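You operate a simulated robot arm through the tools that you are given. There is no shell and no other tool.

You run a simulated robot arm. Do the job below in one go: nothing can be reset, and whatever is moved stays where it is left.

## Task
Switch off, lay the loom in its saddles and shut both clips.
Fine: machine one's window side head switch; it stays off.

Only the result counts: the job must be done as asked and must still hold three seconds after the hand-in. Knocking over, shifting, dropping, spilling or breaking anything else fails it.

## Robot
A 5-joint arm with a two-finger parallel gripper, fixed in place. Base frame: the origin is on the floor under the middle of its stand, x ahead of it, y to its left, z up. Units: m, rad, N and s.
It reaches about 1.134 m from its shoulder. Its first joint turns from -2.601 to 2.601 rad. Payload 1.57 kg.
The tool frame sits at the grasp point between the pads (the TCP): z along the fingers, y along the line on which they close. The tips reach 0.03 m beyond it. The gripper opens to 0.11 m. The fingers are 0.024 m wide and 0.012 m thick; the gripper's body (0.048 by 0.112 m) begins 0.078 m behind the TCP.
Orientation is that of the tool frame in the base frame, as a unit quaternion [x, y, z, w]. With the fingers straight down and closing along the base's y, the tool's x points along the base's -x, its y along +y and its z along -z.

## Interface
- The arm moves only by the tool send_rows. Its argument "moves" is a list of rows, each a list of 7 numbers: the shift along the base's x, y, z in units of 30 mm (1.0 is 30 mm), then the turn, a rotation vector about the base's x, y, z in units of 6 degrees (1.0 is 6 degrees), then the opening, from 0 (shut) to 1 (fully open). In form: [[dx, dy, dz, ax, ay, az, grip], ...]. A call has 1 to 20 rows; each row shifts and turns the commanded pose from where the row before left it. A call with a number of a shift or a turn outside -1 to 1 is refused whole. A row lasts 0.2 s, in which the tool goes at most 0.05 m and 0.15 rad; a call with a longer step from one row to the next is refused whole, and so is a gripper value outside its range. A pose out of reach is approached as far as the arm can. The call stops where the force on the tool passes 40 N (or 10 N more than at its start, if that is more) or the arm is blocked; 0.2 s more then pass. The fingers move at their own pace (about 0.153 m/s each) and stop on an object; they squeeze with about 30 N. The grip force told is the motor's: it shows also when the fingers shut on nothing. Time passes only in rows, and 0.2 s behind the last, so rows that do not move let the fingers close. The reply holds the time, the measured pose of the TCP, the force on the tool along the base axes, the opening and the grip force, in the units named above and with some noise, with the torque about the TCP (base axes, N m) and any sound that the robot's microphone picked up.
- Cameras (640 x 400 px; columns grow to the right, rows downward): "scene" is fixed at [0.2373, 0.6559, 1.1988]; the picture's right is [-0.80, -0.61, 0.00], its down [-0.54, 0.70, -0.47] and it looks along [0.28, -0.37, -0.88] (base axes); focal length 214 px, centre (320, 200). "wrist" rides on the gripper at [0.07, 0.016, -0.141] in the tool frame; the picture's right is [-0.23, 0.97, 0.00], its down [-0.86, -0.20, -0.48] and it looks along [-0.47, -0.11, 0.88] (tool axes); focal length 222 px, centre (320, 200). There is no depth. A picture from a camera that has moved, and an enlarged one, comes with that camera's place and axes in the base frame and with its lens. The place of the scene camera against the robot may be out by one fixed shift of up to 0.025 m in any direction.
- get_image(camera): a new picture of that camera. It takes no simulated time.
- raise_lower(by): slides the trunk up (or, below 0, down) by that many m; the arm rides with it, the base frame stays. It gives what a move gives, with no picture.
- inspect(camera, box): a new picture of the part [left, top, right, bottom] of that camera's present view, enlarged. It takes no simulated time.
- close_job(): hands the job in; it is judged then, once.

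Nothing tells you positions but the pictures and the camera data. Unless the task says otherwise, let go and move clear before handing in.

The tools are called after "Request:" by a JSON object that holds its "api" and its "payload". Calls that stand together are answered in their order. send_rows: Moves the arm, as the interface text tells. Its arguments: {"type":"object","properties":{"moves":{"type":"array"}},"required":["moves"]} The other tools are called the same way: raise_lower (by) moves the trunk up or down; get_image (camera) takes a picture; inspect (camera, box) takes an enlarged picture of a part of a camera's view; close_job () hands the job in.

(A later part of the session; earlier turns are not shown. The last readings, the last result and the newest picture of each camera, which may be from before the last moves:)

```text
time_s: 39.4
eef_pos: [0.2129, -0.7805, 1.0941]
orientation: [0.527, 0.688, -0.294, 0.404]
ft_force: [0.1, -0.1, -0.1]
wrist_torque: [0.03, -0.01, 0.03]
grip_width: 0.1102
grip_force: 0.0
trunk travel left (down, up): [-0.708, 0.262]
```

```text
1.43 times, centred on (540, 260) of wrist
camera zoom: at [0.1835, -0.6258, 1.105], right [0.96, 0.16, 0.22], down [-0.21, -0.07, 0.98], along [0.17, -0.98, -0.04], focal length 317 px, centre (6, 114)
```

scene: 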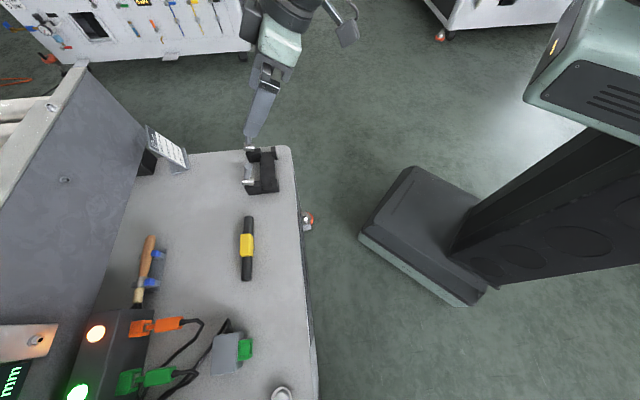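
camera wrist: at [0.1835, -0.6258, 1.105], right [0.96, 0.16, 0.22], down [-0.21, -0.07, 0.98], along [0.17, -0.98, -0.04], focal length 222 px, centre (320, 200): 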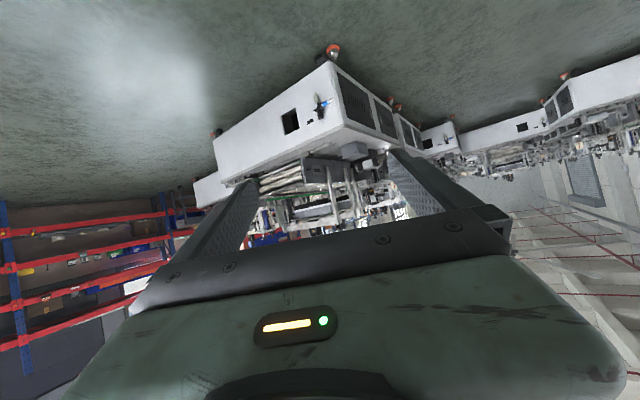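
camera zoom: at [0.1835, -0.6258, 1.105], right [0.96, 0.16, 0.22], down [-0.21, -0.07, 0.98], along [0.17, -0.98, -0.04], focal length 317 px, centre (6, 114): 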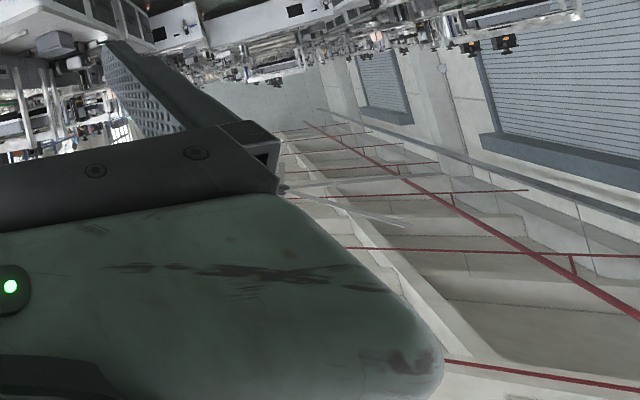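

Racks stand behind the robot and shutter doors on the far side wall. There is a window glimpse between machines; I zoom on it.

Request:
{"api": "inspect", "payload": {"camera": "wrist", "box": [370, 190, 440, 235]}}

Request:
{"api": "inspect", "payload": {"camera": "wrist", "box": [440, 120, 560, 220]}}

```text
8.89 times, centred on (405, 212) of wrist
camera zoom: at [0.1835, -0.6258, 1.105], right [0.96, 0.16, 0.22], down [-0.21, -0.07, 0.98], along [0.17, -0.98, -0.04], focal length 1974 px, centre (-436, 89)
```

zoom: 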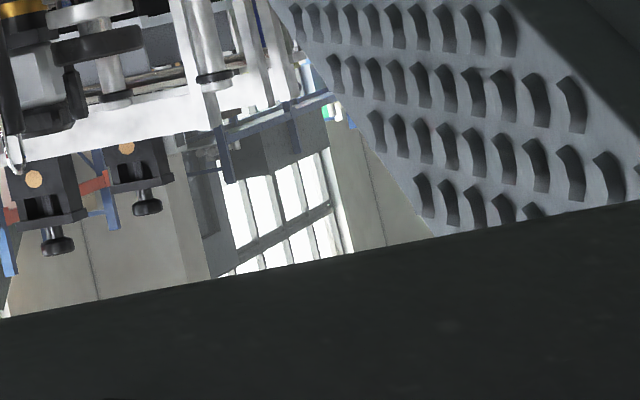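

```text
4.00 times, centred on (500, 170) of wrist
camera zoom: at [0.1835, -0.6258, 1.105], right [0.96, 0.16, 0.22], down [-0.21, -0.07, 0.98], along [0.17, -0.98, -0.04], focal length 888 px, centre (-400, 320)
```

zoom: 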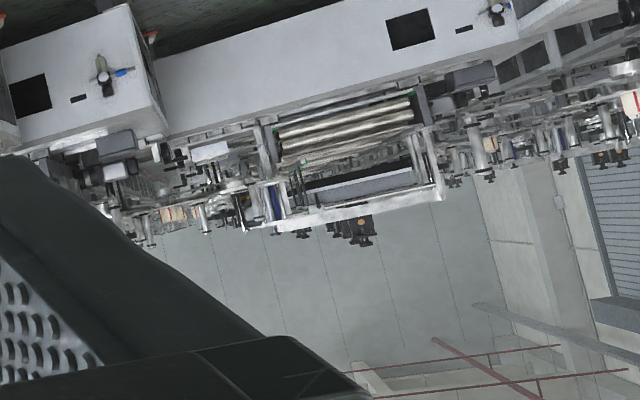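

The window panes are on the wall beyond the opposite row, i.e. on the robot's side of machine 1, not behind it. I raise the trunk and go back to machine 1 to check the far side and any other switches.

Request:
{"api": "raise_lower", "payload": {"by": 0.26}}

Request:
{"api": "send_rows", "payload": {"moves": [[0.904, 0.263, 0, 0, 0, 0.333, 1], [0.895, 0.293, 0, 0, 0, 0.333, 1], [0.885, 0.323, 0, 0, 0, 0.333, 1], [0.873, 0.353, 0, 0, 0, 0.333, 1], [0.86, 0.384, 0, 0, 0, 0.333, 1], [0.846, 0.414, 0, 0, 0, 0.333, 1], [0.831, 0.444, 0, 0, 0, 0.333, 1], [0.815, 0.473, 0, 0, 0, 0.333, 1], [0.798, 0.501, 0, 0, 0, 0.333, 1], [0.78, 0.528, 0, 0, 0, 0.333, 1], [0.76, 0.556, 0, 0, 0, 0.333, 1], [0.74, 0.582, 0, 0, 0, 0.333, 1], [0.72, 0.608, 0, 0, 0, 0.333, 1], [0.698, 0.633, 0, 0, 0, 0.333, 1], [0.675, 0.657, 0, 0, 0, 0.333, 1], [0.652, 0.68, 0, 0, 0, 0.333, 1], [0.628, 0.702, 0, 0, 0, 0.333, 1], [0.603, 0.723, 0, 0, 0, 0.333, 1], [0.577, 0.744, 0, 0, 0, 0.333, 1], [0.551, 0.764, 0, 0, 0, 0.333, 1]]}}

Request:
{"api": "send_rows", "payload": {"moves": [[0.527, 0.781, 0, 0, 0, 0.333, 1], [0.499, 0.799, 0, 0, 0, 0.333, 1], [0.471, 0.816, 0, 0, 0, 0.333, 1], [0.442, 0.832, 0, 0, 0, 0.333, 1], [0.413, 0.847, 0, 0, 0, 0.333, 1], [0.383, 0.861, 0, 0, 0, 0.333, 1], [0.353, 0.873, 0, 0, 0, 0.333, 1], [0.322, 0.885, 0, 0, 0, 0.333, 1], [0.291, 0.896, 0, 0, 0, 0.333, 1], [0.26, 0.905, 0, 0, 0, 0.333, 1], [0.228, 0.914, 0, 0, 0, 0.333, 1], [0.196, 0.921, 0, 0, 0, 0.333, 1], [0.164, 0.928, 0, 0, 0, 0.333, 1], [0.131, 0.933, 0, 0, 0, 0.333, 1], [0.099, 0.937, 0, 0, 0, 0.333, 1], [0.066, 0.94, 0, 0, 0, 0.333, 1], [0.033, 0.941, 0, 0, 0, 0.333, 1], [0, 0.942, 0, 0, 0, 0.333, 1], [-0.033, 0.941, 0, 0, 0, 0.333, 1], [-0.066, 0.94, 0, 0, 0, 0.333, 1]]}}

Request:
{"api": "get_image", "payload": {"camera": "wrist"}}

```text
time_s: 42.1
eef_pos: [0.2142, -0.7823, 1.3537]
orientation: [0.526, 0.688, -0.294, 0.405]
ft_force: [0.3, 0.0, -0.2]
wrist_torque: [0.01, -0.04, 0.0]
grip_width: 0.11
grip_force: 0.1
trunk travel left (down, up): [-0.968, 0.002]
```

```text
time_s: 46.3
eef_pos: [0.6671, -0.4638, 1.3536]
orientation: [0.259, 0.827, -0.137, 0.48]
ft_force: [-0.6, -0.3, 0.3]
wrist_torque: [0.03, -0.02, 0.02]
grip_width: 0.1098
grip_force: 0.1
trunk travel left (down, up): [-0.968, 0.002]
```

```text
time_s: 50.5
eef_pos: [0.8089, 0.0723, 1.354]
orientation: [-0.04, 0.866, 0.036, 0.498]
ft_force: [-0.6, 0.3, 0.6]
wrist_torque: [0.02, 0.02, 0.03]
grip_width: 0.1099
grip_force: 0.0
trunk travel left (down, up): [-0.968, 0.002]
```

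```text
taken
camera wrist: at [0.6487, 0.0725, 1.365], right [0.01, 0.98, 0.22], down [0.04, -0.22, 0.98], along [1.0, -0.01, -0.04], focal length 222 px, centre (320, 200)
```

wrist: 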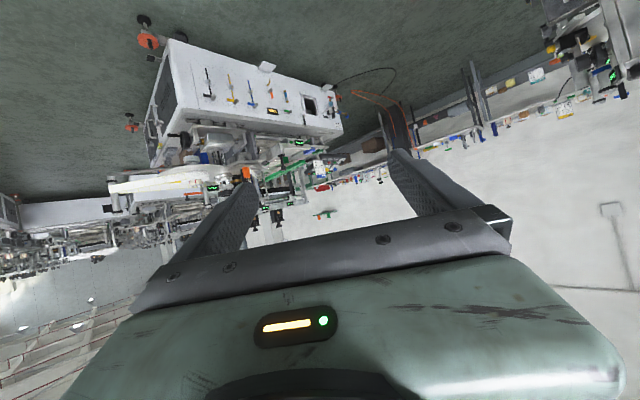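

Request:
{"api": "send_rows", "payload": {"moves": [[-0.099, 0.937, 0, 0, 0, 0.333, 1], [-0.131, 0.933, 0, 0, 0, 0.333, 1], [-0.164, 0.928, 0, 0, 0, 0.333, 1], [-0.196, 0.921, 0, 0, 0, 0.333, 1], [-0.228, 0.914, 0, 0, 0, 0.333, 1], [-0.26, 0.905, 0, 0, 0, 0.333, 1], [-0.291, 0.896, 0, 0, 0, 0.333, 1], [-0.322, 0.885, 0, 0, 0, 0.333, 1], [-0.353, 0.873, 0, 0, 0, 0.333, 1], [-0.383, 0.861, 0, 0, 0, 0.333, 1], [-0.413, 0.847, 0, 0, 0, 0.333, 1], [-0.442, 0.832, 0, 0, 0, 0.333, 1], [-0.471, 0.816, 0, 0, 0, 0.333, 1], [-0.499, 0.799, 0, 0, 0, 0.333, 1], [-0.527, 0.781, 0, 0, 0, 0.333, 1], [-0.554, 0.762, 0, 0, 0, 0.333, 1], [-0.58, 0.742, 0, 0, 0, 0.333, 1], [-0.606, 0.722, 0, 0, 0, 0.333, 1], [-0.63, 0.7, 0, 0, 0, 0.333, 1], [-0.655, 0.677, 0, 0, 0, 0.333, 1]]}}

Request:
{"api": "get_image", "payload": {"camera": "wrist"}}

Request:
{"api": "get_image", "payload": {"camera": "scene"}}

```text
time_s: 54.7
eef_pos: [0.576, 0.575, 1.3532]
orientation: [-0.332, 0.8, 0.202, 0.456]
ft_force: [-0.5, 0.6, -0.3]
wrist_torque: [-0.01, -0.02, -0.01]
grip_width: 0.1099
grip_force: 0.0
trunk travel left (down, up): [-0.968, 0.002]
```

```text
taken
camera wrist: at [0.4529, 0.473, 1.365], right [-0.62, 0.76, 0.22], down [0.17, -0.14, 0.98], along [0.77, 0.64, -0.04], focal length 222 px, centre (320, 200)
```

wrist: 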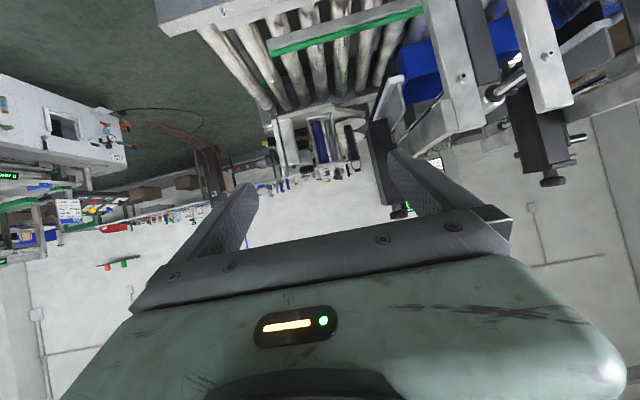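

```text
taken
```

scene: 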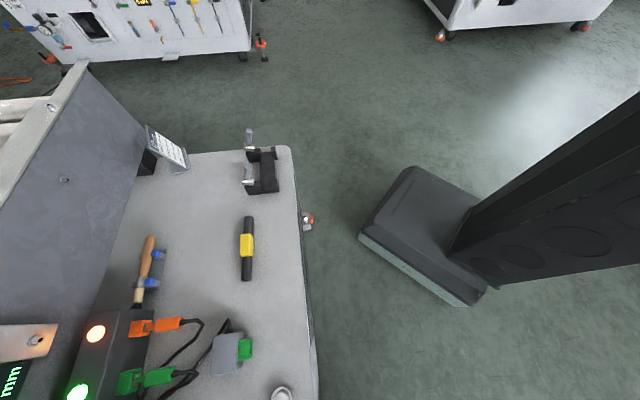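

The wall just behind machine 1 has no window, which again makes the robot's side the window side. I tilt down a bit to inspect the whole machine, its far side and any other switches.

Request:
{"api": "send_rows", "payload": {"moves": [[0, 0, 0, -0.707, 0.707, 0, 1], [0, 0, 0, -0.707, 0.707, 0, 1], [0, 0, 0, -0.707, 0.707, 0, 1], [0, 0, 0, -0.707, 0.707, 0, 1], [-0.67, 0.66, 0, 0, 0, 0.333, 1], [-0.69, 0.64, 0, 0, 0, 0.333, 1], [-0.71, 0.62, 0, 0, 0, 0.333, 1], [-0.73, 0.6, 0, 0, 0, 0.333, 1], [-0.75, 0.57, 0, 0, 0, 0.333, 1], [-0.77, 0.54, 0, 0, 0, 0.333, 1], [-0.79, 0.51, 0, 0, 0, 0.333, 1], [-0.805, 0.49, 0, 0, 0, 0.333, 1], [-0.82, 0.465, 0, 0, 0, 0.333, 1], [-0.835, 0.435, 0, 0, 0, 0.333, 1]]}}

Request:
{"api": "get_image", "payload": {"camera": "wrist"}}

```text
time_s: 57.7
eef_pos: [0.3462, 0.7405, 1.2808]
orientation: [-0.51, 0.803, 0.177, 0.253]
ft_force: [0.4, -0.3, -0.7]
wrist_torque: [-0.01, -0.02, 0.02]
grip_width: 0.1101
grip_force: 0.0
out of reach, approached as far as the arm can: row 1, 2, 3, 4
trunk travel left (down, up): [-0.968, 0.002]
```

```text
taken
camera wrist: at [0.2738, 0.6199, 1.3547], right [-0.8, 0.57, 0.16], down [0.37, 0.28, 0.88], along [0.46, 0.77, -0.44], focal length 222 px, centre (320, 200)
```

wrist: 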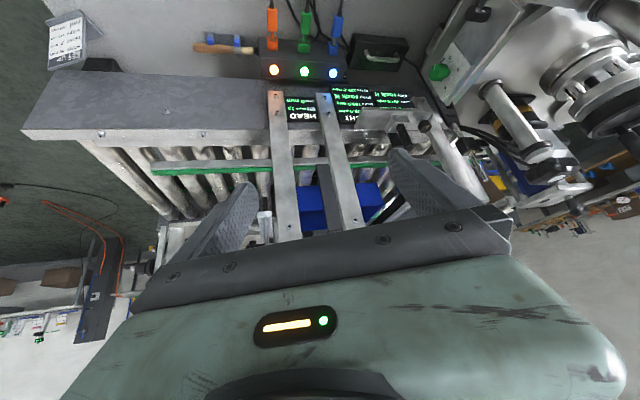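

Request:
{"api": "inspect", "payload": {"camera": "wrist", "box": [390, 10, 600, 190]}}

Request:
{"api": "inspect", "payload": {"camera": "wrist", "box": [190, 0, 450, 150]}}

Request:
{"api": "inspect", "payload": {"camera": "wrist", "box": [250, 80, 450, 240]}}

```text
2.22 times, centred on (495, 100) of wrist
camera zoom: at [0.2738, 0.6199, 1.3547], right [-0.8, 0.57, 0.16], down [0.37, 0.28, 0.88], along [0.46, 0.77, -0.44], focal length 494 px, centre (-69, 422)
```

zoom: 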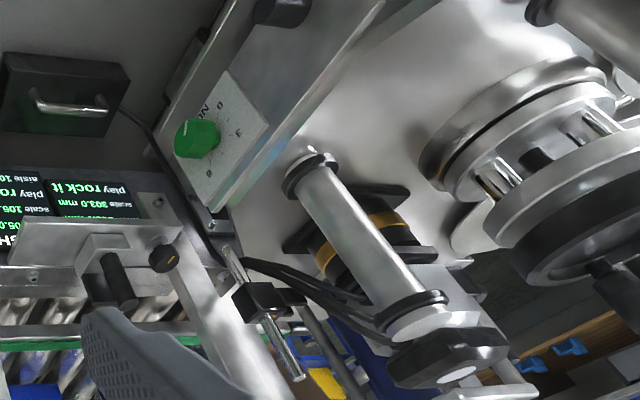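

```text
2.46 times, centred on (320, 75) of wrist
camera zoom: at [0.2738, 0.6199, 1.3547], right [-0.8, 0.57, 0.16], down [0.37, 0.28, 0.88], along [0.46, 0.77, -0.44], focal length 547 px, centre (320, 508)
```

zoom: 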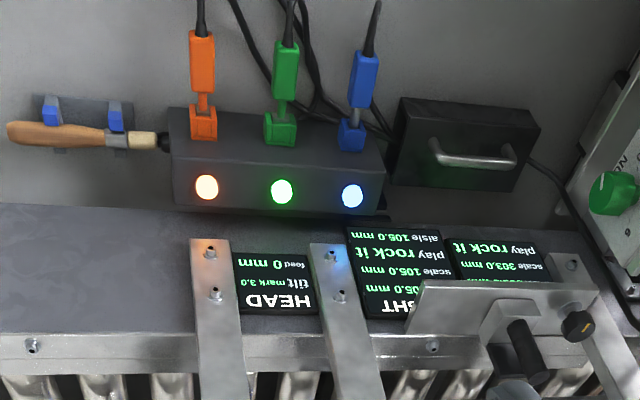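

```text
2.50 times, centred on (350, 160) of wrist
camera zoom: at [0.2738, 0.6199, 1.3547], right [-0.8, 0.57, 0.16], down [0.37, 0.28, 0.88], along [0.46, 0.77, -0.44], focal length 555 px, centre (245, 300)
```

zoom: 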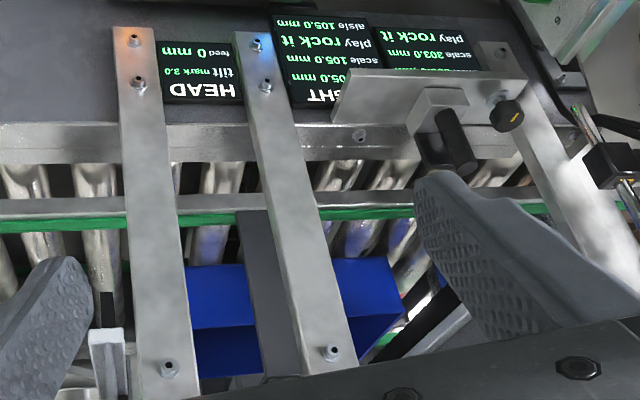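

I've found a second rotary switch: a green knob on a plate mounted on the labelling head, at roughly (0.17, 1.14, 0.87). That fits "head switch" better than the black one on the bench, so I go closer to read its labels.

Request:
{"api": "raise_lower", "payload": {"by": -0.22}}

Request:
{"api": "send_rows", "payload": {"moves": [[0.2, 0.5, 0, 0, 0, 0, 1], [0.2, 0.5, 0, 0, 0, 0, 1], [0.2, 0.5, 0, 0, 0, 0, 1], [0.2, 0.5, 0, 0, 0, 0, 1], [0.2, 0.5, 0, 0, 0, 0, 1]]}}

Request:
{"api": "get_image", "payload": {"camera": "wrist"}}

```text
time_s: 60.0
eef_pos: [0.3464, 0.7401, 1.0606]
orientation: [-0.51, 0.803, 0.177, 0.253]
ft_force: [0.0, 0.7, 0.7]
wrist_torque: [0.01, 0.01, -0.01]
grip_width: 0.1101
grip_force: 0.1
trunk travel left (down, up): [-0.748, 0.222]
```

```text
time_s: 61.2
eef_pos: [0.3778, 0.8145, 1.0601]
orientation: [-0.51, 0.803, 0.177, 0.253]
ft_force: [-0.6, -0.3, 0.3]
wrist_torque: [-0.01, -0.01, 0.0]
grip_width: 0.11
grip_force: 0.1
trunk travel left (down, up): [-0.748, 0.222]
```

```text
taken
camera wrist: at [0.3051, 0.6948, 1.1346], right [-0.8, 0.57, 0.16], down [0.37, 0.28, 0.88], along [0.46, 0.77, -0.44], focal length 222 px, centre (320, 200)
```

wrist: 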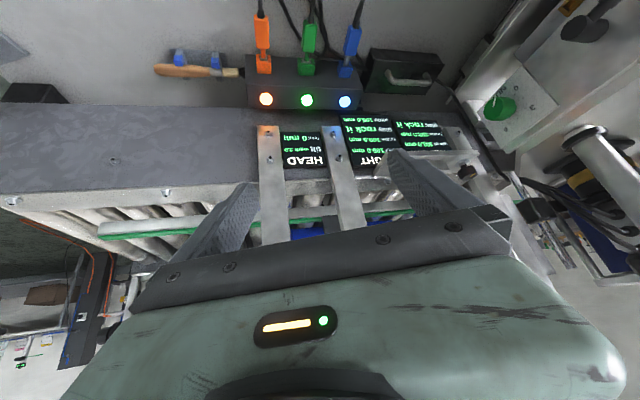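

Request:
{"api": "inspect", "payload": {"camera": "wrist", "box": [460, 60, 560, 150]}}

Request:
{"api": "inspect", "payload": {"camera": "wrist", "box": [440, 0, 640, 130]}}

Request:
{"api": "inspect", "payload": {"camera": "wrist", "box": [230, 80, 460, 240]}}

```text
4.44 times, centred on (510, 105) of wrist
camera zoom: at [0.3051, 0.6948, 1.1346], right [-0.8, 0.57, 0.16], down [0.37, 0.28, 0.88], along [0.46, 0.77, -0.44], focal length 987 px, centre (-524, 622)
```

zoom: 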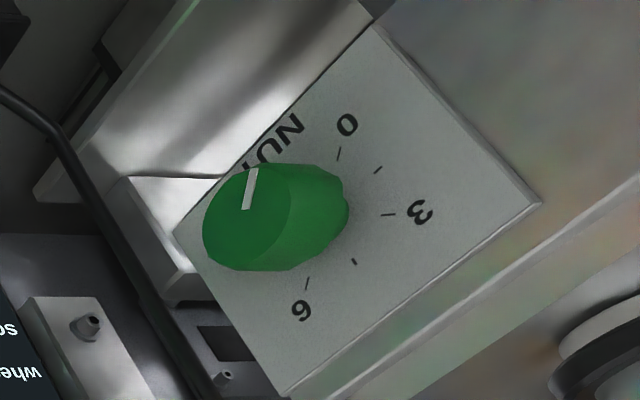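

```text
3.08 times, centred on (540, 65) of wrist
camera zoom: at [0.3051, 0.6948, 1.1346], right [-0.8, 0.57, 0.16], down [0.37, 0.28, 0.88], along [0.46, 0.77, -0.44], focal length 684 px, centre (-357, 615)
```

zoom: 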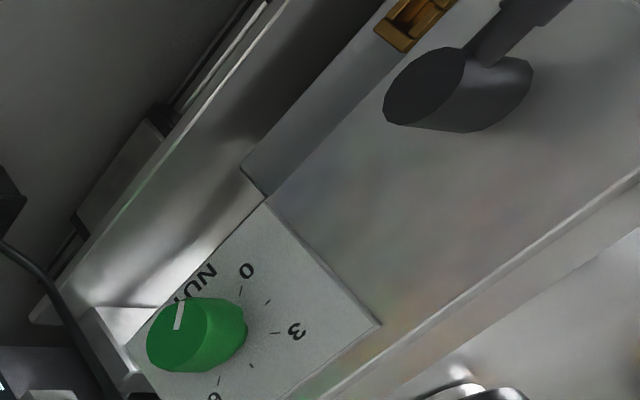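

```text
2.50 times, centred on (345, 160) of wrist
camera zoom: at [0.3051, 0.6948, 1.1346], right [-0.8, 0.57, 0.16], down [0.37, 0.28, 0.88], along [0.46, 0.77, -0.44], focal length 555 px, centre (258, 300)
```

zoom: 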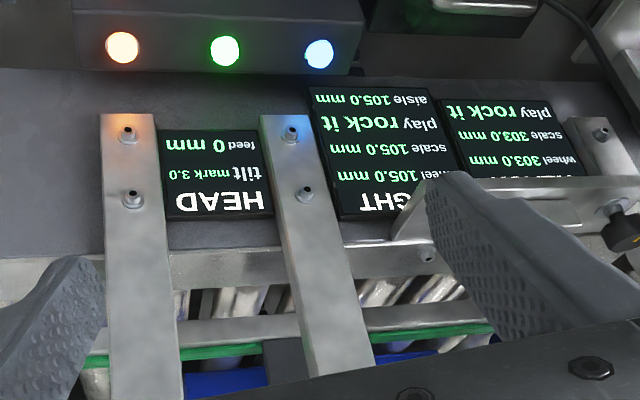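

The green dial on the head is marked 0–3–6 with a word beside it, so it is not a plain ON/OFF switch. I move over the black ON/OFF switch to read its plate properly.

Request:
{"api": "send_rows", "payload": {"moves": [[-0.893, -0.08, 0, 0, 0, 0.25, 1], [-0.893, -0.08, 0, 0, 0, 0.25, 1], [-0.893, -0.08, 0, 0, 0, 0.25, 1], [-0.893, -0.08, 0, 0, 0, 0.25, 1], [-0.893, -0.08, 0, 0, 0, 0.25, 1], [-0.893, -0.08, 0, 0, 0, 0.25, 1], [-0.893, -0.08, 0, 0, 0, 0.25, 1], [-0.893, -0.08, 0, 0, 0, 0.25, 1], [-0.893, -0.08, 0, 0, 0, 0.25, 1], [-0.893, -0.08, 0, 0, 0, 0.25, 1], [0, 0, -1, -0.99, 0.139, 0, 1], [0, 0, -1, -0.99, 0.139, 0, 1], [0, 0, -1, -0.99, 0.139, 0, 1], [0, 0, -1, -0.99, 0.139, 0, 1], [0, 0, -1, -0.99, 0.139, 0, 1], [0, 0, -1, -0.99, 0.139, 0, 1], [0, 0, -1, 0, 0, 0, 1]]}}

Request:
{"api": "get_image", "payload": {"camera": "wrist"}}

```text
time_s: 64.8
eef_pos: [0.1091, 0.7907, 1.0148]
orientation: [-0.641, 0.767, 0.002, -0.001]
ft_force: [0.2, -0.6, 0.3]
wrist_torque: [0.01, 0.04, 0.0]
grip_width: 0.1101
grip_force: 0.1
out of reach, approached as far as the arm can: row 11, 12, 13, 14, 15, 16, 17
trunk travel left (down, up): [-0.748, 0.222]
```

```text
taken
camera wrist: at [0.0792, 0.7253, 1.1568], right [-0.92, 0.4, 0.0], down [0.35, 0.81, 0.48], along [0.19, 0.44, -0.88], focal length 222 px, centre (320, 200)
```

wrist: 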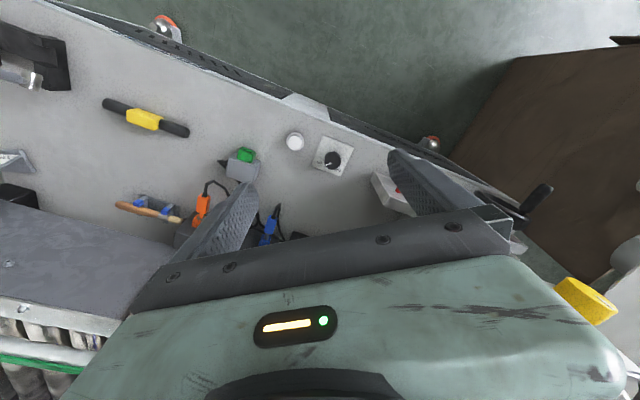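

The arm behaves like a SCARA: height comes only from the trunk. I lower the trunk to look at the black switch plate close up.

Request:
{"api": "raise_lower", "payload": {"by": -0.2}}

Request:
{"api": "get_image", "payload": {"camera": "wrist"}}

Request:
{"api": "inspect", "payload": {"camera": "wrist", "box": [260, 90, 400, 210]}}

```text
time_s: 67.0
eef_pos: [0.1101, 0.7916, 0.8158]
orientation: [-0.641, 0.767, 0.002, -0.002]
ft_force: [-0.1, -0.3, -0.2]
wrist_torque: [0.02, -0.03, -0.02]
grip_width: 0.1099
grip_force: 0.2
trunk travel left (down, up): [-0.548, 0.422]
```

```text
taken
camera wrist: at [0.0792, 0.7252, 0.9568], right [-0.92, 0.4, 0.0], down [0.35, 0.81, 0.48], along [0.19, 0.44, -0.88], focal length 222 px, centre (320, 200)
```

wrist: 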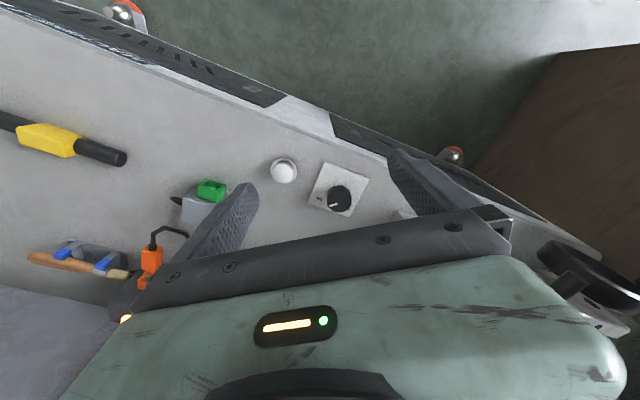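

```text
3.33 times, centred on (330, 150) of wrist
camera zoom: at [0.0792, 0.7252, 0.9568], right [-0.92, 0.4, 0.0], down [0.35, 0.81, 0.48], along [0.19, 0.44, -0.88], focal length 740 px, centre (287, 367)
```

zoom: 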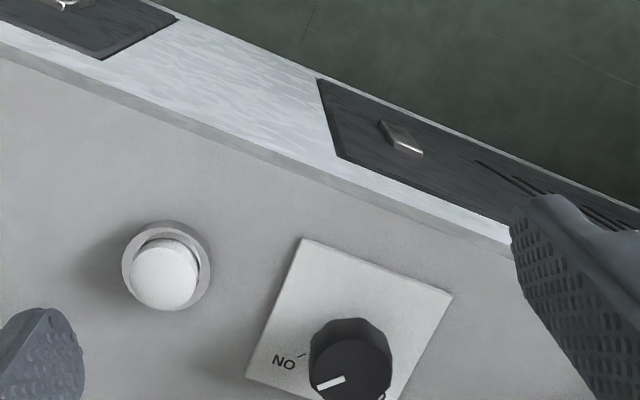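

The pointer is on ON; the rest of the plate is hidden by the knob. I turn the camera to view it from the side.

Request:
{"api": "send_rows", "payload": {"moves": [[0.23, 0.21, 0, 0, 0, 0.985, 1], [0.23, 0.21, 0, 0, 0, 0.985, 1], [0.23, 0.21, 0, 0, 0, 0.985, 1], [0.23, 0.21, 0, 0, 0, 0.985, 1], [0.23, 0.21, 0, 0, 0, 0.985, 1], [0.23, 0.21, 0, 0, 0, 0.985, 1], [0.23, 0.21, 0, 0, 0, 0.985, 1], [0.23, 0.21, 0, 0, 0, 0.985, 1], [0.23, 0.21, 0, 0, 0, 0.985, 1], [0.23, 0.21, 0, 0, 0, 0.985, 1], [0.23, 0.21, 0, 0, 0, 0.985, 1], [0.23, 0.21, 0, 0, 0, 0.985, 1], [0.23, 0.21, 0, 0, 0, 0.985, 1], [0.23, 0.21, 0, 0, 0, 0.985, 1], [0.23, 0.21, 0, 0, 0, 0.985, 1], [0.23, 0.21, 0, 0, 0, 0.985, 1]]}}

Request:
{"api": "get_image", "payload": {"camera": "wrist"}}

```text
time_s: 70.4
eef_pos: [0.2163, 0.8805, 0.816]
orientation: [0.999, -0.049, 0.0, 0.001]
ft_force: [-0.1, -0.6, 0.0]
wrist_torque: [0.01, -0.02, 0.01]
grip_width: 0.1101
grip_force: 0.0
out of reach, approached as far as the arm can: row 15, 16
trunk travel left (down, up): [-0.548, 0.422]
```

```text
taken
camera wrist: at [0.2828, 0.8575, 0.9568], right [-0.32, -0.95, 0.0], down [-0.83, 0.28, 0.48], along [-0.45, 0.15, -0.88], focal length 222 px, centre (320, 200)
```

wrist: 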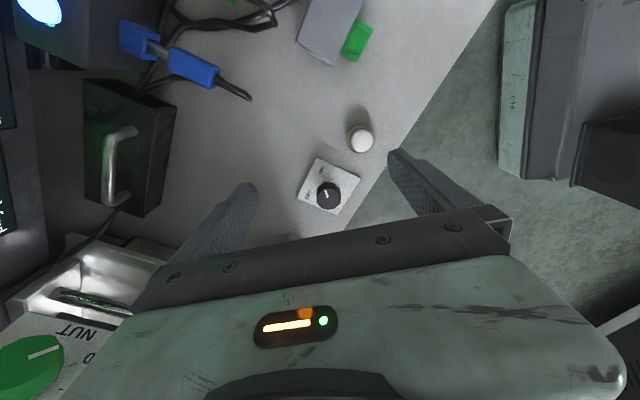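

Request:
{"api": "inspect", "payload": {"camera": "wrist", "box": [280, 110, 400, 230]}}

Request:
{"api": "inspect", "payload": {"camera": "wrist", "box": [0, 230, 140, 400]}}

Request:
{"api": "inspect", "payload": {"camera": "wrist", "box": [480, 0, 640, 200]}}

```text
3.33 times, centred on (340, 170) of wrist
camera zoom: at [0.2828, 0.8575, 0.9568], right [-0.32, -0.95, 0.0], down [-0.83, 0.28, 0.48], along [-0.45, 0.15, -0.88], focal length 740 px, centre (253, 300)
```

zoom: 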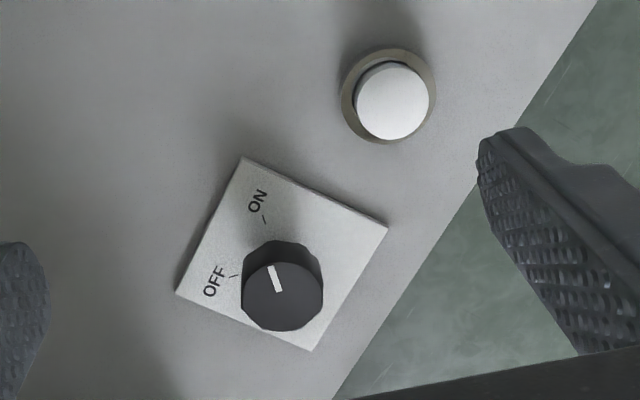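

```text
2.35 times, centred on (70, 315) of wrist
camera zoom: at [0.2828, 0.8575, 0.9568], right [-0.32, -0.95, 0.0], down [-0.83, 0.28, 0.48], along [-0.45, 0.15, -0.88], focal length 523 px, centre (908, -71)
```

zoom: 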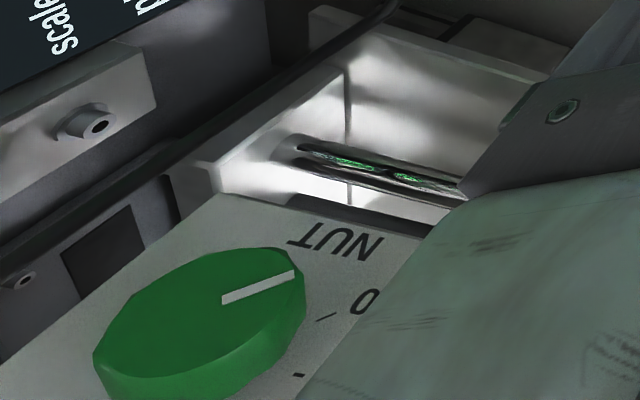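

```text
2.00 times, centred on (560, 100) of wrist
camera zoom: at [0.2828, 0.8575, 0.9568], right [-0.32, -0.95, 0.0], down [-0.83, 0.28, 0.48], along [-0.45, 0.15, -0.88], focal length 444 px, centre (-160, 400)
```

zoom: 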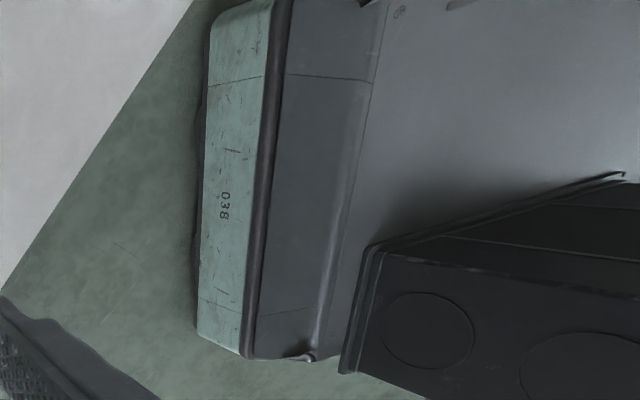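

The black switch has ON and OFF marks 90° apart: pointer is at ON (toward +x), OFF is toward +y, so it needs a quarter turn counter-clockwise seen from above. The green dial just reads "NUT" and is no switch. Knob centre is about (0.119, 0.897), top at 0.642; I turn the wrist back so there is room for the quarter turn.

Request:
{"api": "send_rows", "payload": {"moves": [[-0.112, 0.018, 0, 0, 0, -1, 1], [-0.112, 0.018, 0, 0, 0, -1, 1], [-0.112, 0.018, 0, 0, 0, -1, 1], [-0.112, 0.018, 0, 0, 0, -1, 1], [-0.112, 0.018, 0, 0, 0, -1, 1], [-0.112, 0.018, 0, 0, 0, -1, 1], [-0.112, 0.018, 0, 0, 0, -1, 1], [-0.112, 0.018, 0, 0, 0, -1, 1], [-0.112, 0.018, 0, 0, 0, -1, 1], [-0.112, 0.018, 0, 0, 0, -1, 1], [-0.112, 0.018, 0, 0, 0, -1, 1], [-0.112, 0.018, 0, 0, 0, -1, 1], [-0.112, 0.018, 0, 0, 0, -1, 1], [-0.112, 0.018, 0, 0, 0, -1, 1], [-0.112, 0.018, 0, 0, 0, -1, 1]]}}

Request:
{"api": "send_rows", "payload": {"moves": [[-0.112, 0.018, 0, 0, 0, -1, 1], [-0.112, 0.018, 0, 0, 0, -1, 1], [-0.112, 0.018, 0, 0, 0, -1, 1], [-0.112, 0.018, 0, 0, 0, -1, 1], [-0.112, 0.018, 0, 0, 0, -1, 1], [-0.112, 0.018, 0, 0, 0, -1, 1], [-0.112, 0.018, 0, 0, 0, -1, 1], [-0.112, 0.018, 0, 0, 0, -1, 1], [-0.112, 0.018, 0, 0, 0, -1, 1], [-0.112, 0.018, 0, 0, 0, -1, 1], [-0.112, 0.018, 0, 0, 0, -1, 1], [-0.112, 0.018, 0, 0, 0, -1, 1], [-0.112, 0.018, 0, 0, 0, -1, 1], [-0.112, 0.018, 0, 0, 0, -1, 1]]}}

Request:
{"api": "get_image", "payload": {"camera": "wrist"}}

```text
time_s: 73.6
eef_pos: [0.1661, 0.8879, 0.8152]
orientation: [-0.671, 0.742, 0.001, -0.002]
ft_force: [0.1, 0.5, 0.7]
wrist_torque: [-0.03, 0.0, 0.01]
grip_width: 0.1099
grip_force: 0.0
trunk travel left (down, up): [-0.548, 0.422]
```

```text
time_s: 76.6
eef_pos: [0.1195, 0.8943, 0.8155]
orientation: [-0.002, 1.0, 0.002, 0.0]
ft_force: [-0.9, 0.9, 0.6]
wrist_torque: [-0.03, -0.01, 0.01]
grip_width: 0.1101
grip_force: 0.0
trunk travel left (down, up): [-0.548, 0.422]
```

```text
taken
camera wrist: at [0.0473, 0.9099, 0.9567], right [0.22, 0.97, 0.0], down [0.86, -0.2, 0.48], along [0.47, -0.1, -0.88], focal length 222 px, centre (320, 200)
```

wrist: 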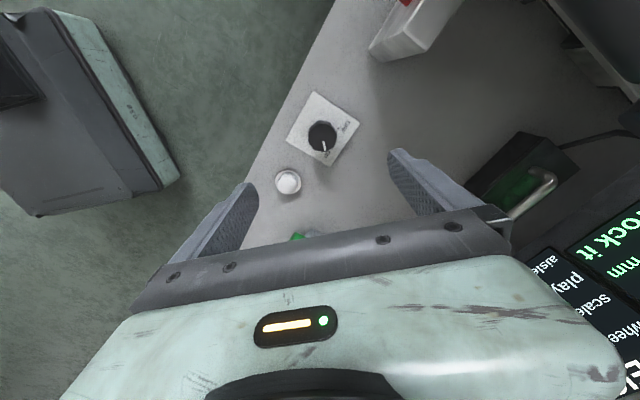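

Request:
{"api": "inspect", "payload": {"camera": "wrist", "box": [260, 80, 380, 200]}}

```text
3.33 times, centred on (320, 140) of wrist
camera zoom: at [0.0473, 0.9099, 0.9567], right [0.22, 0.97, 0.0], down [0.86, -0.2, 0.48], along [0.47, -0.1, -0.88], focal length 740 px, centre (320, 400)
```

zoom: 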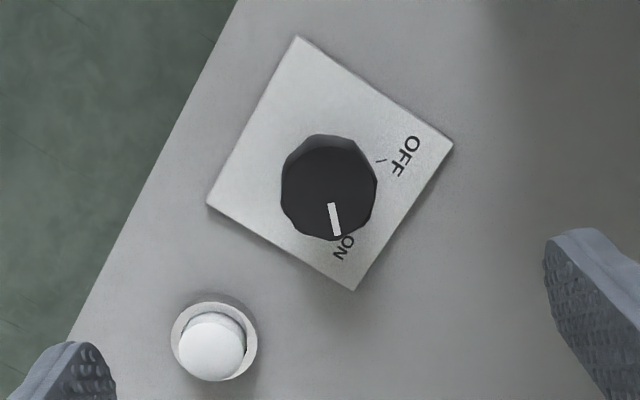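

The knob is about 39 mm wide at (0.120, 0.898), plate surface near z 0.602. I centre over it, lower the trunk so the tips stop just above the plate, and grip it.

Request:
{"api": "send_rows", "payload": {"moves": [[0.02, 0.12, 0, 0, 0, 0, 1], [0, 0, 0, 0, 0, 0, 1]]}}

Request:
{"api": "raise_lower", "payload": {"by": -0.172}}

Request:
{"api": "get_image", "payload": {"camera": "wrist"}}

Request:
{"api": "get_image", "payload": {"camera": "scene"}}

```text
time_s: 77.2
eef_pos: [0.1187, 0.8935, 0.815]
orientation: [-0.002, 1.0, 0.002, 0.0]
ft_force: [-0.1, -0.7, 0.4]
wrist_torque: [0.03, -0.03, -0.01]
grip_width: 0.1098
grip_force: 0.2
out of reach, approached as far as the arm can: row 1
trunk travel left (down, up): [-0.548, 0.422]
```

```text
time_s: 79.1
eef_pos: [0.1191, 0.8939, 0.6437]
orientation: [-0.003, 1.0, 0.002, 0.0]
ft_force: [0.1, 0.2, -0.8]
wrist_torque: [0.0, 0.01, -0.01]
grip_width: 0.1102
grip_force: 0.1
trunk travel left (down, up): [-0.376, 0.594]
```

```text
taken
camera wrist: at [0.0473, 0.9097, 0.7848], right [0.22, 0.97, 0.0], down [0.86, -0.2, 0.48], along [0.47, -0.1, -0.88], focal length 222 px, centre (320, 200)
```

wrist: 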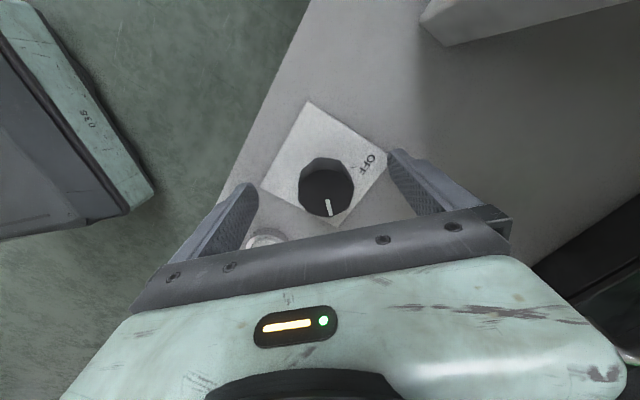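

```text
taken
```

scene: 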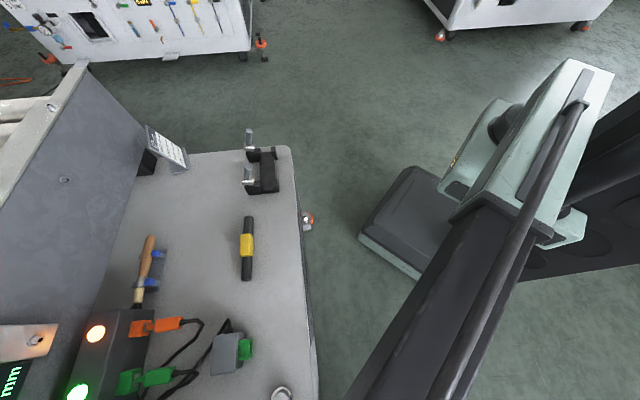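

The knob sits right at the vertical-tool reach limit (about 4 mm short), so I tilt the tool a few degrees outward to centre on it, then check.

Request:
{"api": "send_rows", "payload": {"moves": [[0, 0, 0, 0.3, -0.042, 0, 1], [0, 0, 0, 0.3, -0.042, 0, 1], [0, 0, 0, 0, 0, 0, 1]]}}

Request:
{"api": "inspect", "payload": {"camera": "wrist", "box": [230, 80, 430, 240]}}

```text
time_s: 79.9
eef_pos: [0.1187, 0.8941, 0.6435]
orientation: [-0.003, 0.999, 0.034, 0.004]
ft_force: [0.1, 0.7, 0.1]
wrist_torque: [0.04, -0.03, -0.03]
grip_width: 0.1099
grip_force: 0.0
trunk travel left (down, up): [-0.376, 0.594]
```

```text
2.50 times, centred on (330, 160) of wrist
camera zoom: at [0.0462, 0.9007, 0.7854], right [0.22, 0.97, 0.07], down [0.85, -0.23, 0.47], along [0.47, -0.05, -0.88], focal length 555 px, centre (295, 300)
```

zoom: 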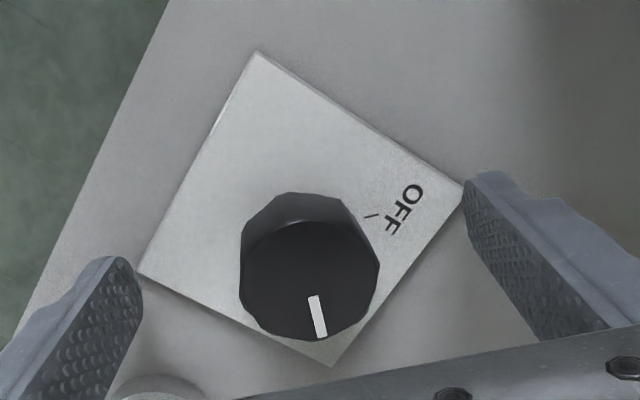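

Request:
{"api": "send_rows", "payload": {"moves": [[0.0, 0.14, 0, 0, 0, 0, 1], [0, 0, 0, 0, 0, 0, 1]]}}

Request:
{"api": "send_rows", "payload": {"moves": [[0, 0, 0, 0, 0, 0, 0.7], [0, 0, 0, 0, 0, 0, 0.4], [0, 0, 0, 0, 0, 0, 0], [0, 0, 0, 0, 0, 0, 0], [0, 0, 0, 0, 0, 0, 0]]}}

Request:
{"api": "get_image", "payload": {"camera": "wrist"}}

```text
time_s: 80.5
eef_pos: [0.1192, 0.8994, 0.6435]
orientation: [-0.003, 0.999, 0.033, 0.005]
ft_force: [-0.3, -0.1, -0.5]
wrist_torque: [0.0, -0.03, 0.0]
grip_width: 0.1098
grip_force: 0.0
trunk travel left (down, up): [-0.376, 0.594]
```

```text
time_s: 81.7
eef_pos: [0.1184, 0.8977, 0.6438]
orientation: [-0.002, 1.0, 0.031, 0.004]
ft_force: [-0.9, -18.0, -7.8]
wrist_torque: [-1.26, -0.03, 0.0]
grip_width: 0.0429
grip_force: 44.8
trunk travel left (down, up): [-0.376, 0.594]
```

```text
taken
camera wrist: at [0.0461, 0.9045, 0.7853], right [0.22, 0.97, 0.06], down [0.85, -0.23, 0.47], along [0.47, -0.05, -0.88], focal length 222 px, centre (320, 200)
```

wrist: 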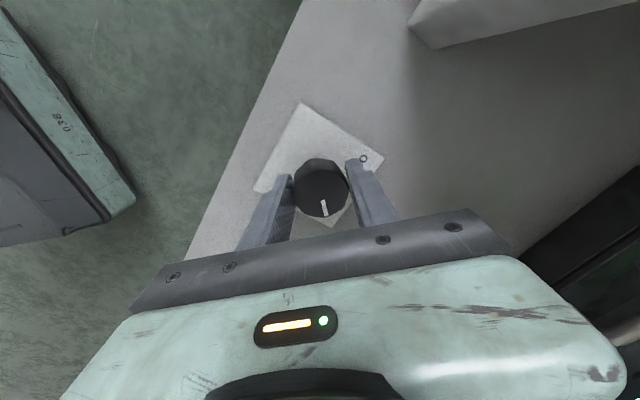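

I have the knob gripped (0.043 m wide) with a slight side push, so I relax by 2 mm and start turning counter-clockwise in steps.

Request:
{"api": "send_rows", "payload": {"moves": [[0, -0.07, 0, 0, 0, 0, 0], [0, 0, 0, -0.008, -0.062, 0.99, 0], [0, 0, 0, -0.008, -0.062, 0.99, 0], [0, 0, 0, -0.008, -0.062, 0.99, 0], [0, 0, 0, -0.008, -0.062, 0.99, 0], [0, 0, 0, -0.008, -0.062, 0.99, 0]]}}

Request:
{"api": "get_image", "payload": {"camera": "wrist"}}

```text
time_s: 83.1
eef_pos: [0.1189, 0.8966, 0.6435]
orientation: [-0.26, 0.965, 0.031, 0.011]
ft_force: [1.6, 10.0, 4.5]
wrist_torque: [-0.96, 0.49, -0.03]
grip_width: 0.0426
grip_force: 44.8
trunk travel left (down, up): [-0.376, 0.594]
```

```text
taken
camera wrist: at [0.0479, 0.8665, 0.783], right [-0.29, 0.95, 0.06], down [0.84, 0.22, 0.5], along [0.46, 0.2, -0.86], focal length 222 px, centre (320, 200)
```

wrist: 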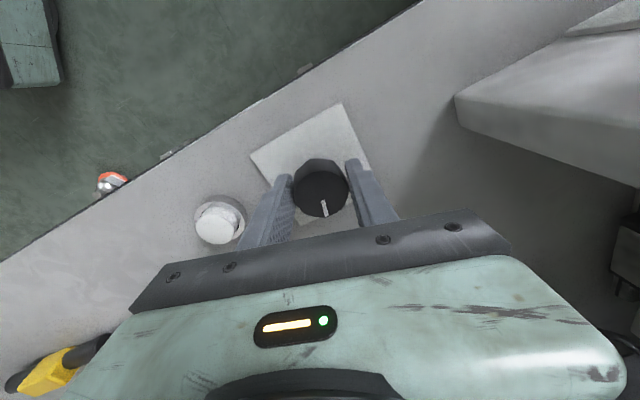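

The knob turns with the fingers. I continue the remaining 60°.

Request:
{"api": "send_rows", "payload": {"moves": [[0, 0, 0, -0.008, -0.062, 0.99, 0], [0, 0, 0, -0.008, -0.062, 0.99, 0], [0, 0, 0, -0.008, -0.062, 0.99, 0], [0, 0, 0, -0.008, -0.062, 0.99, 0], [0, 0, 0, -0.008, -0.062, 0.99, 0], [0, 0, 0, -0.008, -0.062, 0.99, 0], [0, 0, 0, -0.008, -0.062, 0.99, 0], [0, 0, 0, -0.008, -0.062, 0.99, 0], [0, 0, 0, -0.008, -0.062, 0.99, 0], [0, 0, 0, -0.008, -0.062, 0.99, 0]]}}

Request:
{"api": "get_image", "payload": {"camera": "wrist"}}

```text
time_s: 85.3
eef_pos: [0.1193, 0.8958, 0.6442]
orientation: [-0.705, 0.708, 0.02, 0.022]
ft_force: [10.7, -3.7, -5.6]
wrist_torque: [0.21, 0.93, -0.08]
grip_width: 0.0415
grip_force: 45.3
trunk travel left (down, up): [-0.376, 0.594]
```

```text
taken
camera wrist: at [0.1011, 0.8179, 0.7801], right [-0.97, 0.23, 0.01], down [0.2, 0.82, 0.53], along [0.11, 0.52, -0.85], focal length 222 px, centre (320, 200)
```

wrist: 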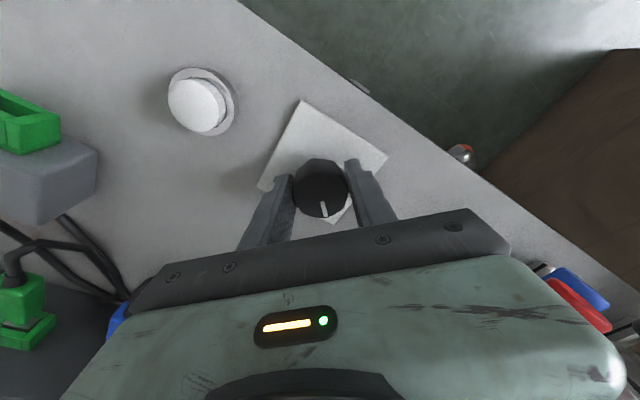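

Request:
{"api": "send_rows", "payload": {"moves": [[0, 0, 0, -0.004, -0.031, 0.5, 0], [0, 0, 0, 0, 0, 0, 0]]}}

Request:
{"api": "send_rows", "payload": {"moves": [[0, 0, 0, 0, 0, 0, 0.3], [0, 0, 0, 0, 0, 0, 0.6], [0, 0, 0, 0, 0, 0, 0.8], [0, 0, 0, 0, 0, 0, 0.8]]}}

Request:
{"api": "raise_lower", "payload": {"by": 0.17}}

Request:
{"api": "get_image", "payload": {"camera": "wrist"}}

Request:
{"api": "inspect", "payload": {"camera": "wrist", "box": [260, 80, 400, 200]}}

```text
time_s: 85.9
eef_pos: [0.1193, 0.8962, 0.6437]
orientation: [0.722, -0.691, -0.019, -0.024]
ft_force: [13.0, -5.2, -5.4]
wrist_torque: [0.15, 0.53, -0.75]
grip_width: 0.0415
grip_force: 44.9
trunk travel left (down, up): [-0.376, 0.594]
```

```text
time_s: 86.9
eef_pos: [0.1194, 0.8956, 0.6422]
orientation: [0.723, -0.69, -0.02, -0.024]
ft_force: [1.7, 0.0, -0.4]
wrist_torque: [0.0, -0.03, 0.0]
grip_width: 0.088
grip_force: 0.1
trunk travel left (down, up): [-0.376, 0.594]
```

```text
time_s: 88.9
eef_pos: [0.1188, 0.8952, 0.8131]
orientation: [0.722, -0.691, -0.02, -0.024]
ft_force: [0.6, -0.5, 0.9]
wrist_torque: [0.03, -0.03, 0.02]
grip_width: 0.088
grip_force: 0.1
trunk travel left (down, up): [-0.546, 0.424]
```

```text
taken
camera wrist: at [0.1033, 0.8174, 0.9504], right [-0.98, 0.18, 0.01], down [0.16, 0.83, 0.53], along [0.09, 0.52, -0.85], focal length 222 px, centre (320, 200)
```

wrist: 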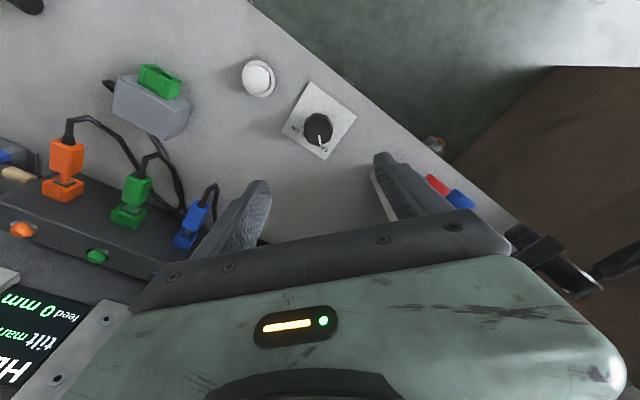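

```text
3.33 times, centred on (330, 140) of wrist
camera zoom: at [0.1033, 0.8174, 0.9504], right [-0.98, 0.18, 0.01], down [0.16, 0.83, 0.53], along [0.09, 0.52, -0.85], focal length 740 px, centre (287, 400)
```

zoom: 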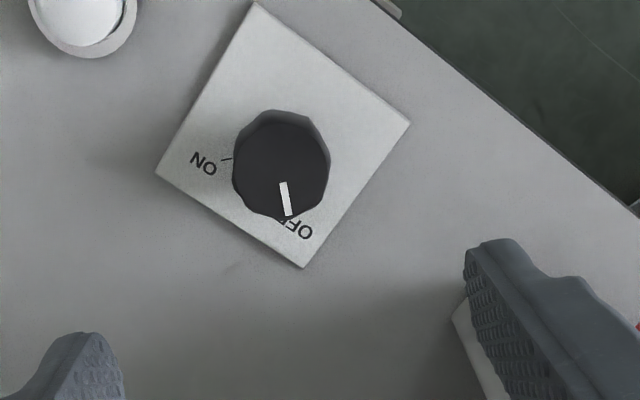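

The pointer is now on OFF, the knob met its end stop, and the three lamps on the box went dark. Next I move over to look closely at the saddle block and its clips.

Request:
{"api": "send_rows", "payload": {"moves": [[0, -0.2, 0, -0.594, 0.04, 0, 0.8], [0.756, -0.99, 0, 0, 0, -0.542, 0.8], [0.756, -0.99, 0, 0, 0, -0.542, 0.8], [0.756, -0.99, 0, 0, 0, -0.542, 0.8], [0.756, -0.99, 0, 0, 0, -0.542, 0.8], [0.756, -0.99, 0, 0, 0, -0.542, 0.8], [0.756, -0.99, 0, 0, 0, -0.542, 0.8], [0.756, -0.99, 0, 0, 0, -0.542, 0.8], [0.756, -0.99, 0, 0, 0, -0.542, 0.8], [0.756, -0.99, 0, 0, 0, -0.542, 0.8], [0.756, -0.99, 0, 0, 0, -0.542, 0.8], [0.756, -0.99, 0, 0, 0, -0.542, 0.8], [0.756, -0.99, 0, 0, 0, -0.542, 0.8], [0.756, -0.99, 0, 0, 0, -0.542, 0.8], [0.756, -0.99, 0, 0, 0, -0.542, 0.8], [0.756, -0.99, 0, 0, 0, -0.542, 0.8], [0.756, -0.99, 0, 0, 0, -0.542, 0.8], [0.756, -0.99, 0, 0, 0, -0.542, 0.8], [0.756, -0.79, 0, 0, 0, -0.542, 0.8]]}}

Request:
{"api": "get_image", "payload": {"camera": "wrist"}}

Request:
{"api": "get_image", "payload": {"camera": "scene"}}

```text
time_s: 92.9
eef_pos: [0.5266, 0.3617, 0.8137]
orientation: [-0.293, 0.956, -0.001, 0.0]
ft_force: [0.1, 0.8, 0.0]
wrist_torque: [0.01, -0.03, 0.0]
grip_width: 0.0881
grip_force: 0.2
trunk travel left (down, up): [-0.546, 0.424]
```

```text
taken
camera wrist: at [0.4587, 0.3367, 0.9547], right [-0.36, 0.93, 0.0], down [0.82, 0.31, 0.48], along [0.45, 0.17, -0.88], focal length 222 px, centre (320, 200)
```

wrist: 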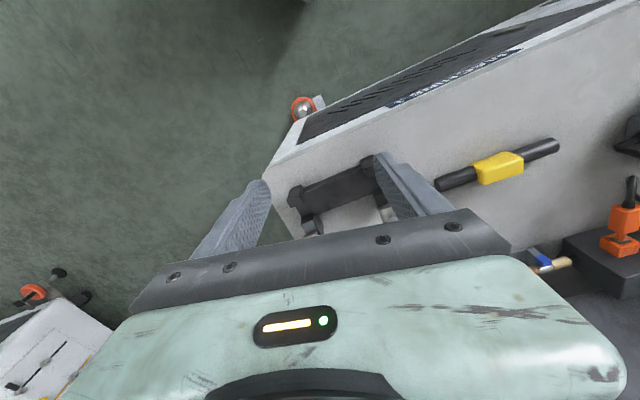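

```text
taken
```

scene: 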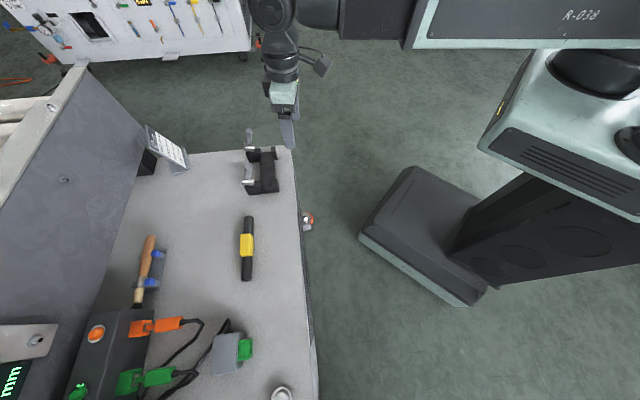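

Request:
{"api": "send_rows", "payload": {"moves": [[0.8, 0.55, 0, 0, 0, 0, 0.8], [0.8, 0.55, 0, 0, 0, 0, 0.8], [0.8, 0.55, 0, 0, 0, 0, 0.8]]}}

Request:
{"api": "get_image", "payload": {"camera": "wrist"}}

Request:
{"api": "inspect", "payload": {"camera": "wrist", "box": [220, 100, 400, 230]}}

```text
time_s: 93.7
eef_pos: [0.599, 0.411, 0.8137]
orientation: [-0.293, 0.956, 0.0, 0.0]
ft_force: [0.1, -0.3, -0.4]
wrist_torque: [0.02, 0.01, 0.01]
grip_width: 0.0881
grip_force: 0.1
trunk travel left (down, up): [-0.546, 0.424]
```

```text
taken
camera wrist: at [0.531, 0.386, 0.9547], right [-0.36, 0.93, 0.0], down [0.82, 0.31, 0.48], along [0.45, 0.17, -0.88], focal length 222 px, centre (320, 200)
```

wrist: 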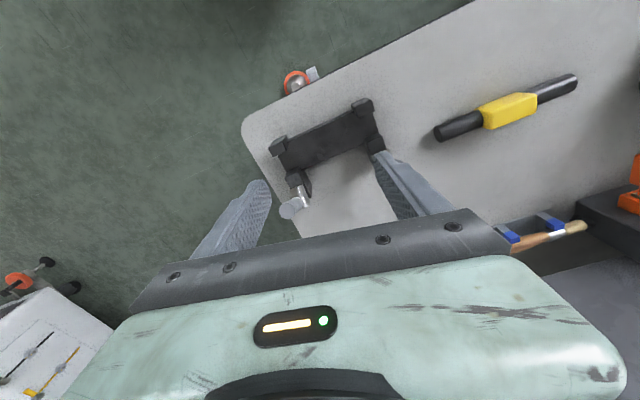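

```text
3.08 times, centred on (310, 165) of wrist
camera zoom: at [0.531, 0.386, 0.9547], right [-0.36, 0.93, 0.0], down [0.82, 0.31, 0.48], along [0.45, 0.17, -0.88], focal length 684 px, centre (351, 308)
```

zoom: 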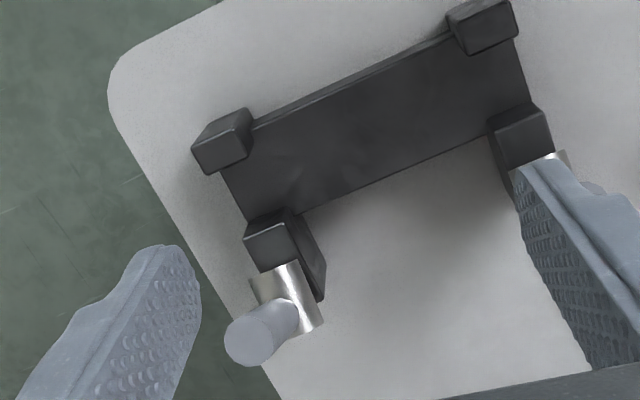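

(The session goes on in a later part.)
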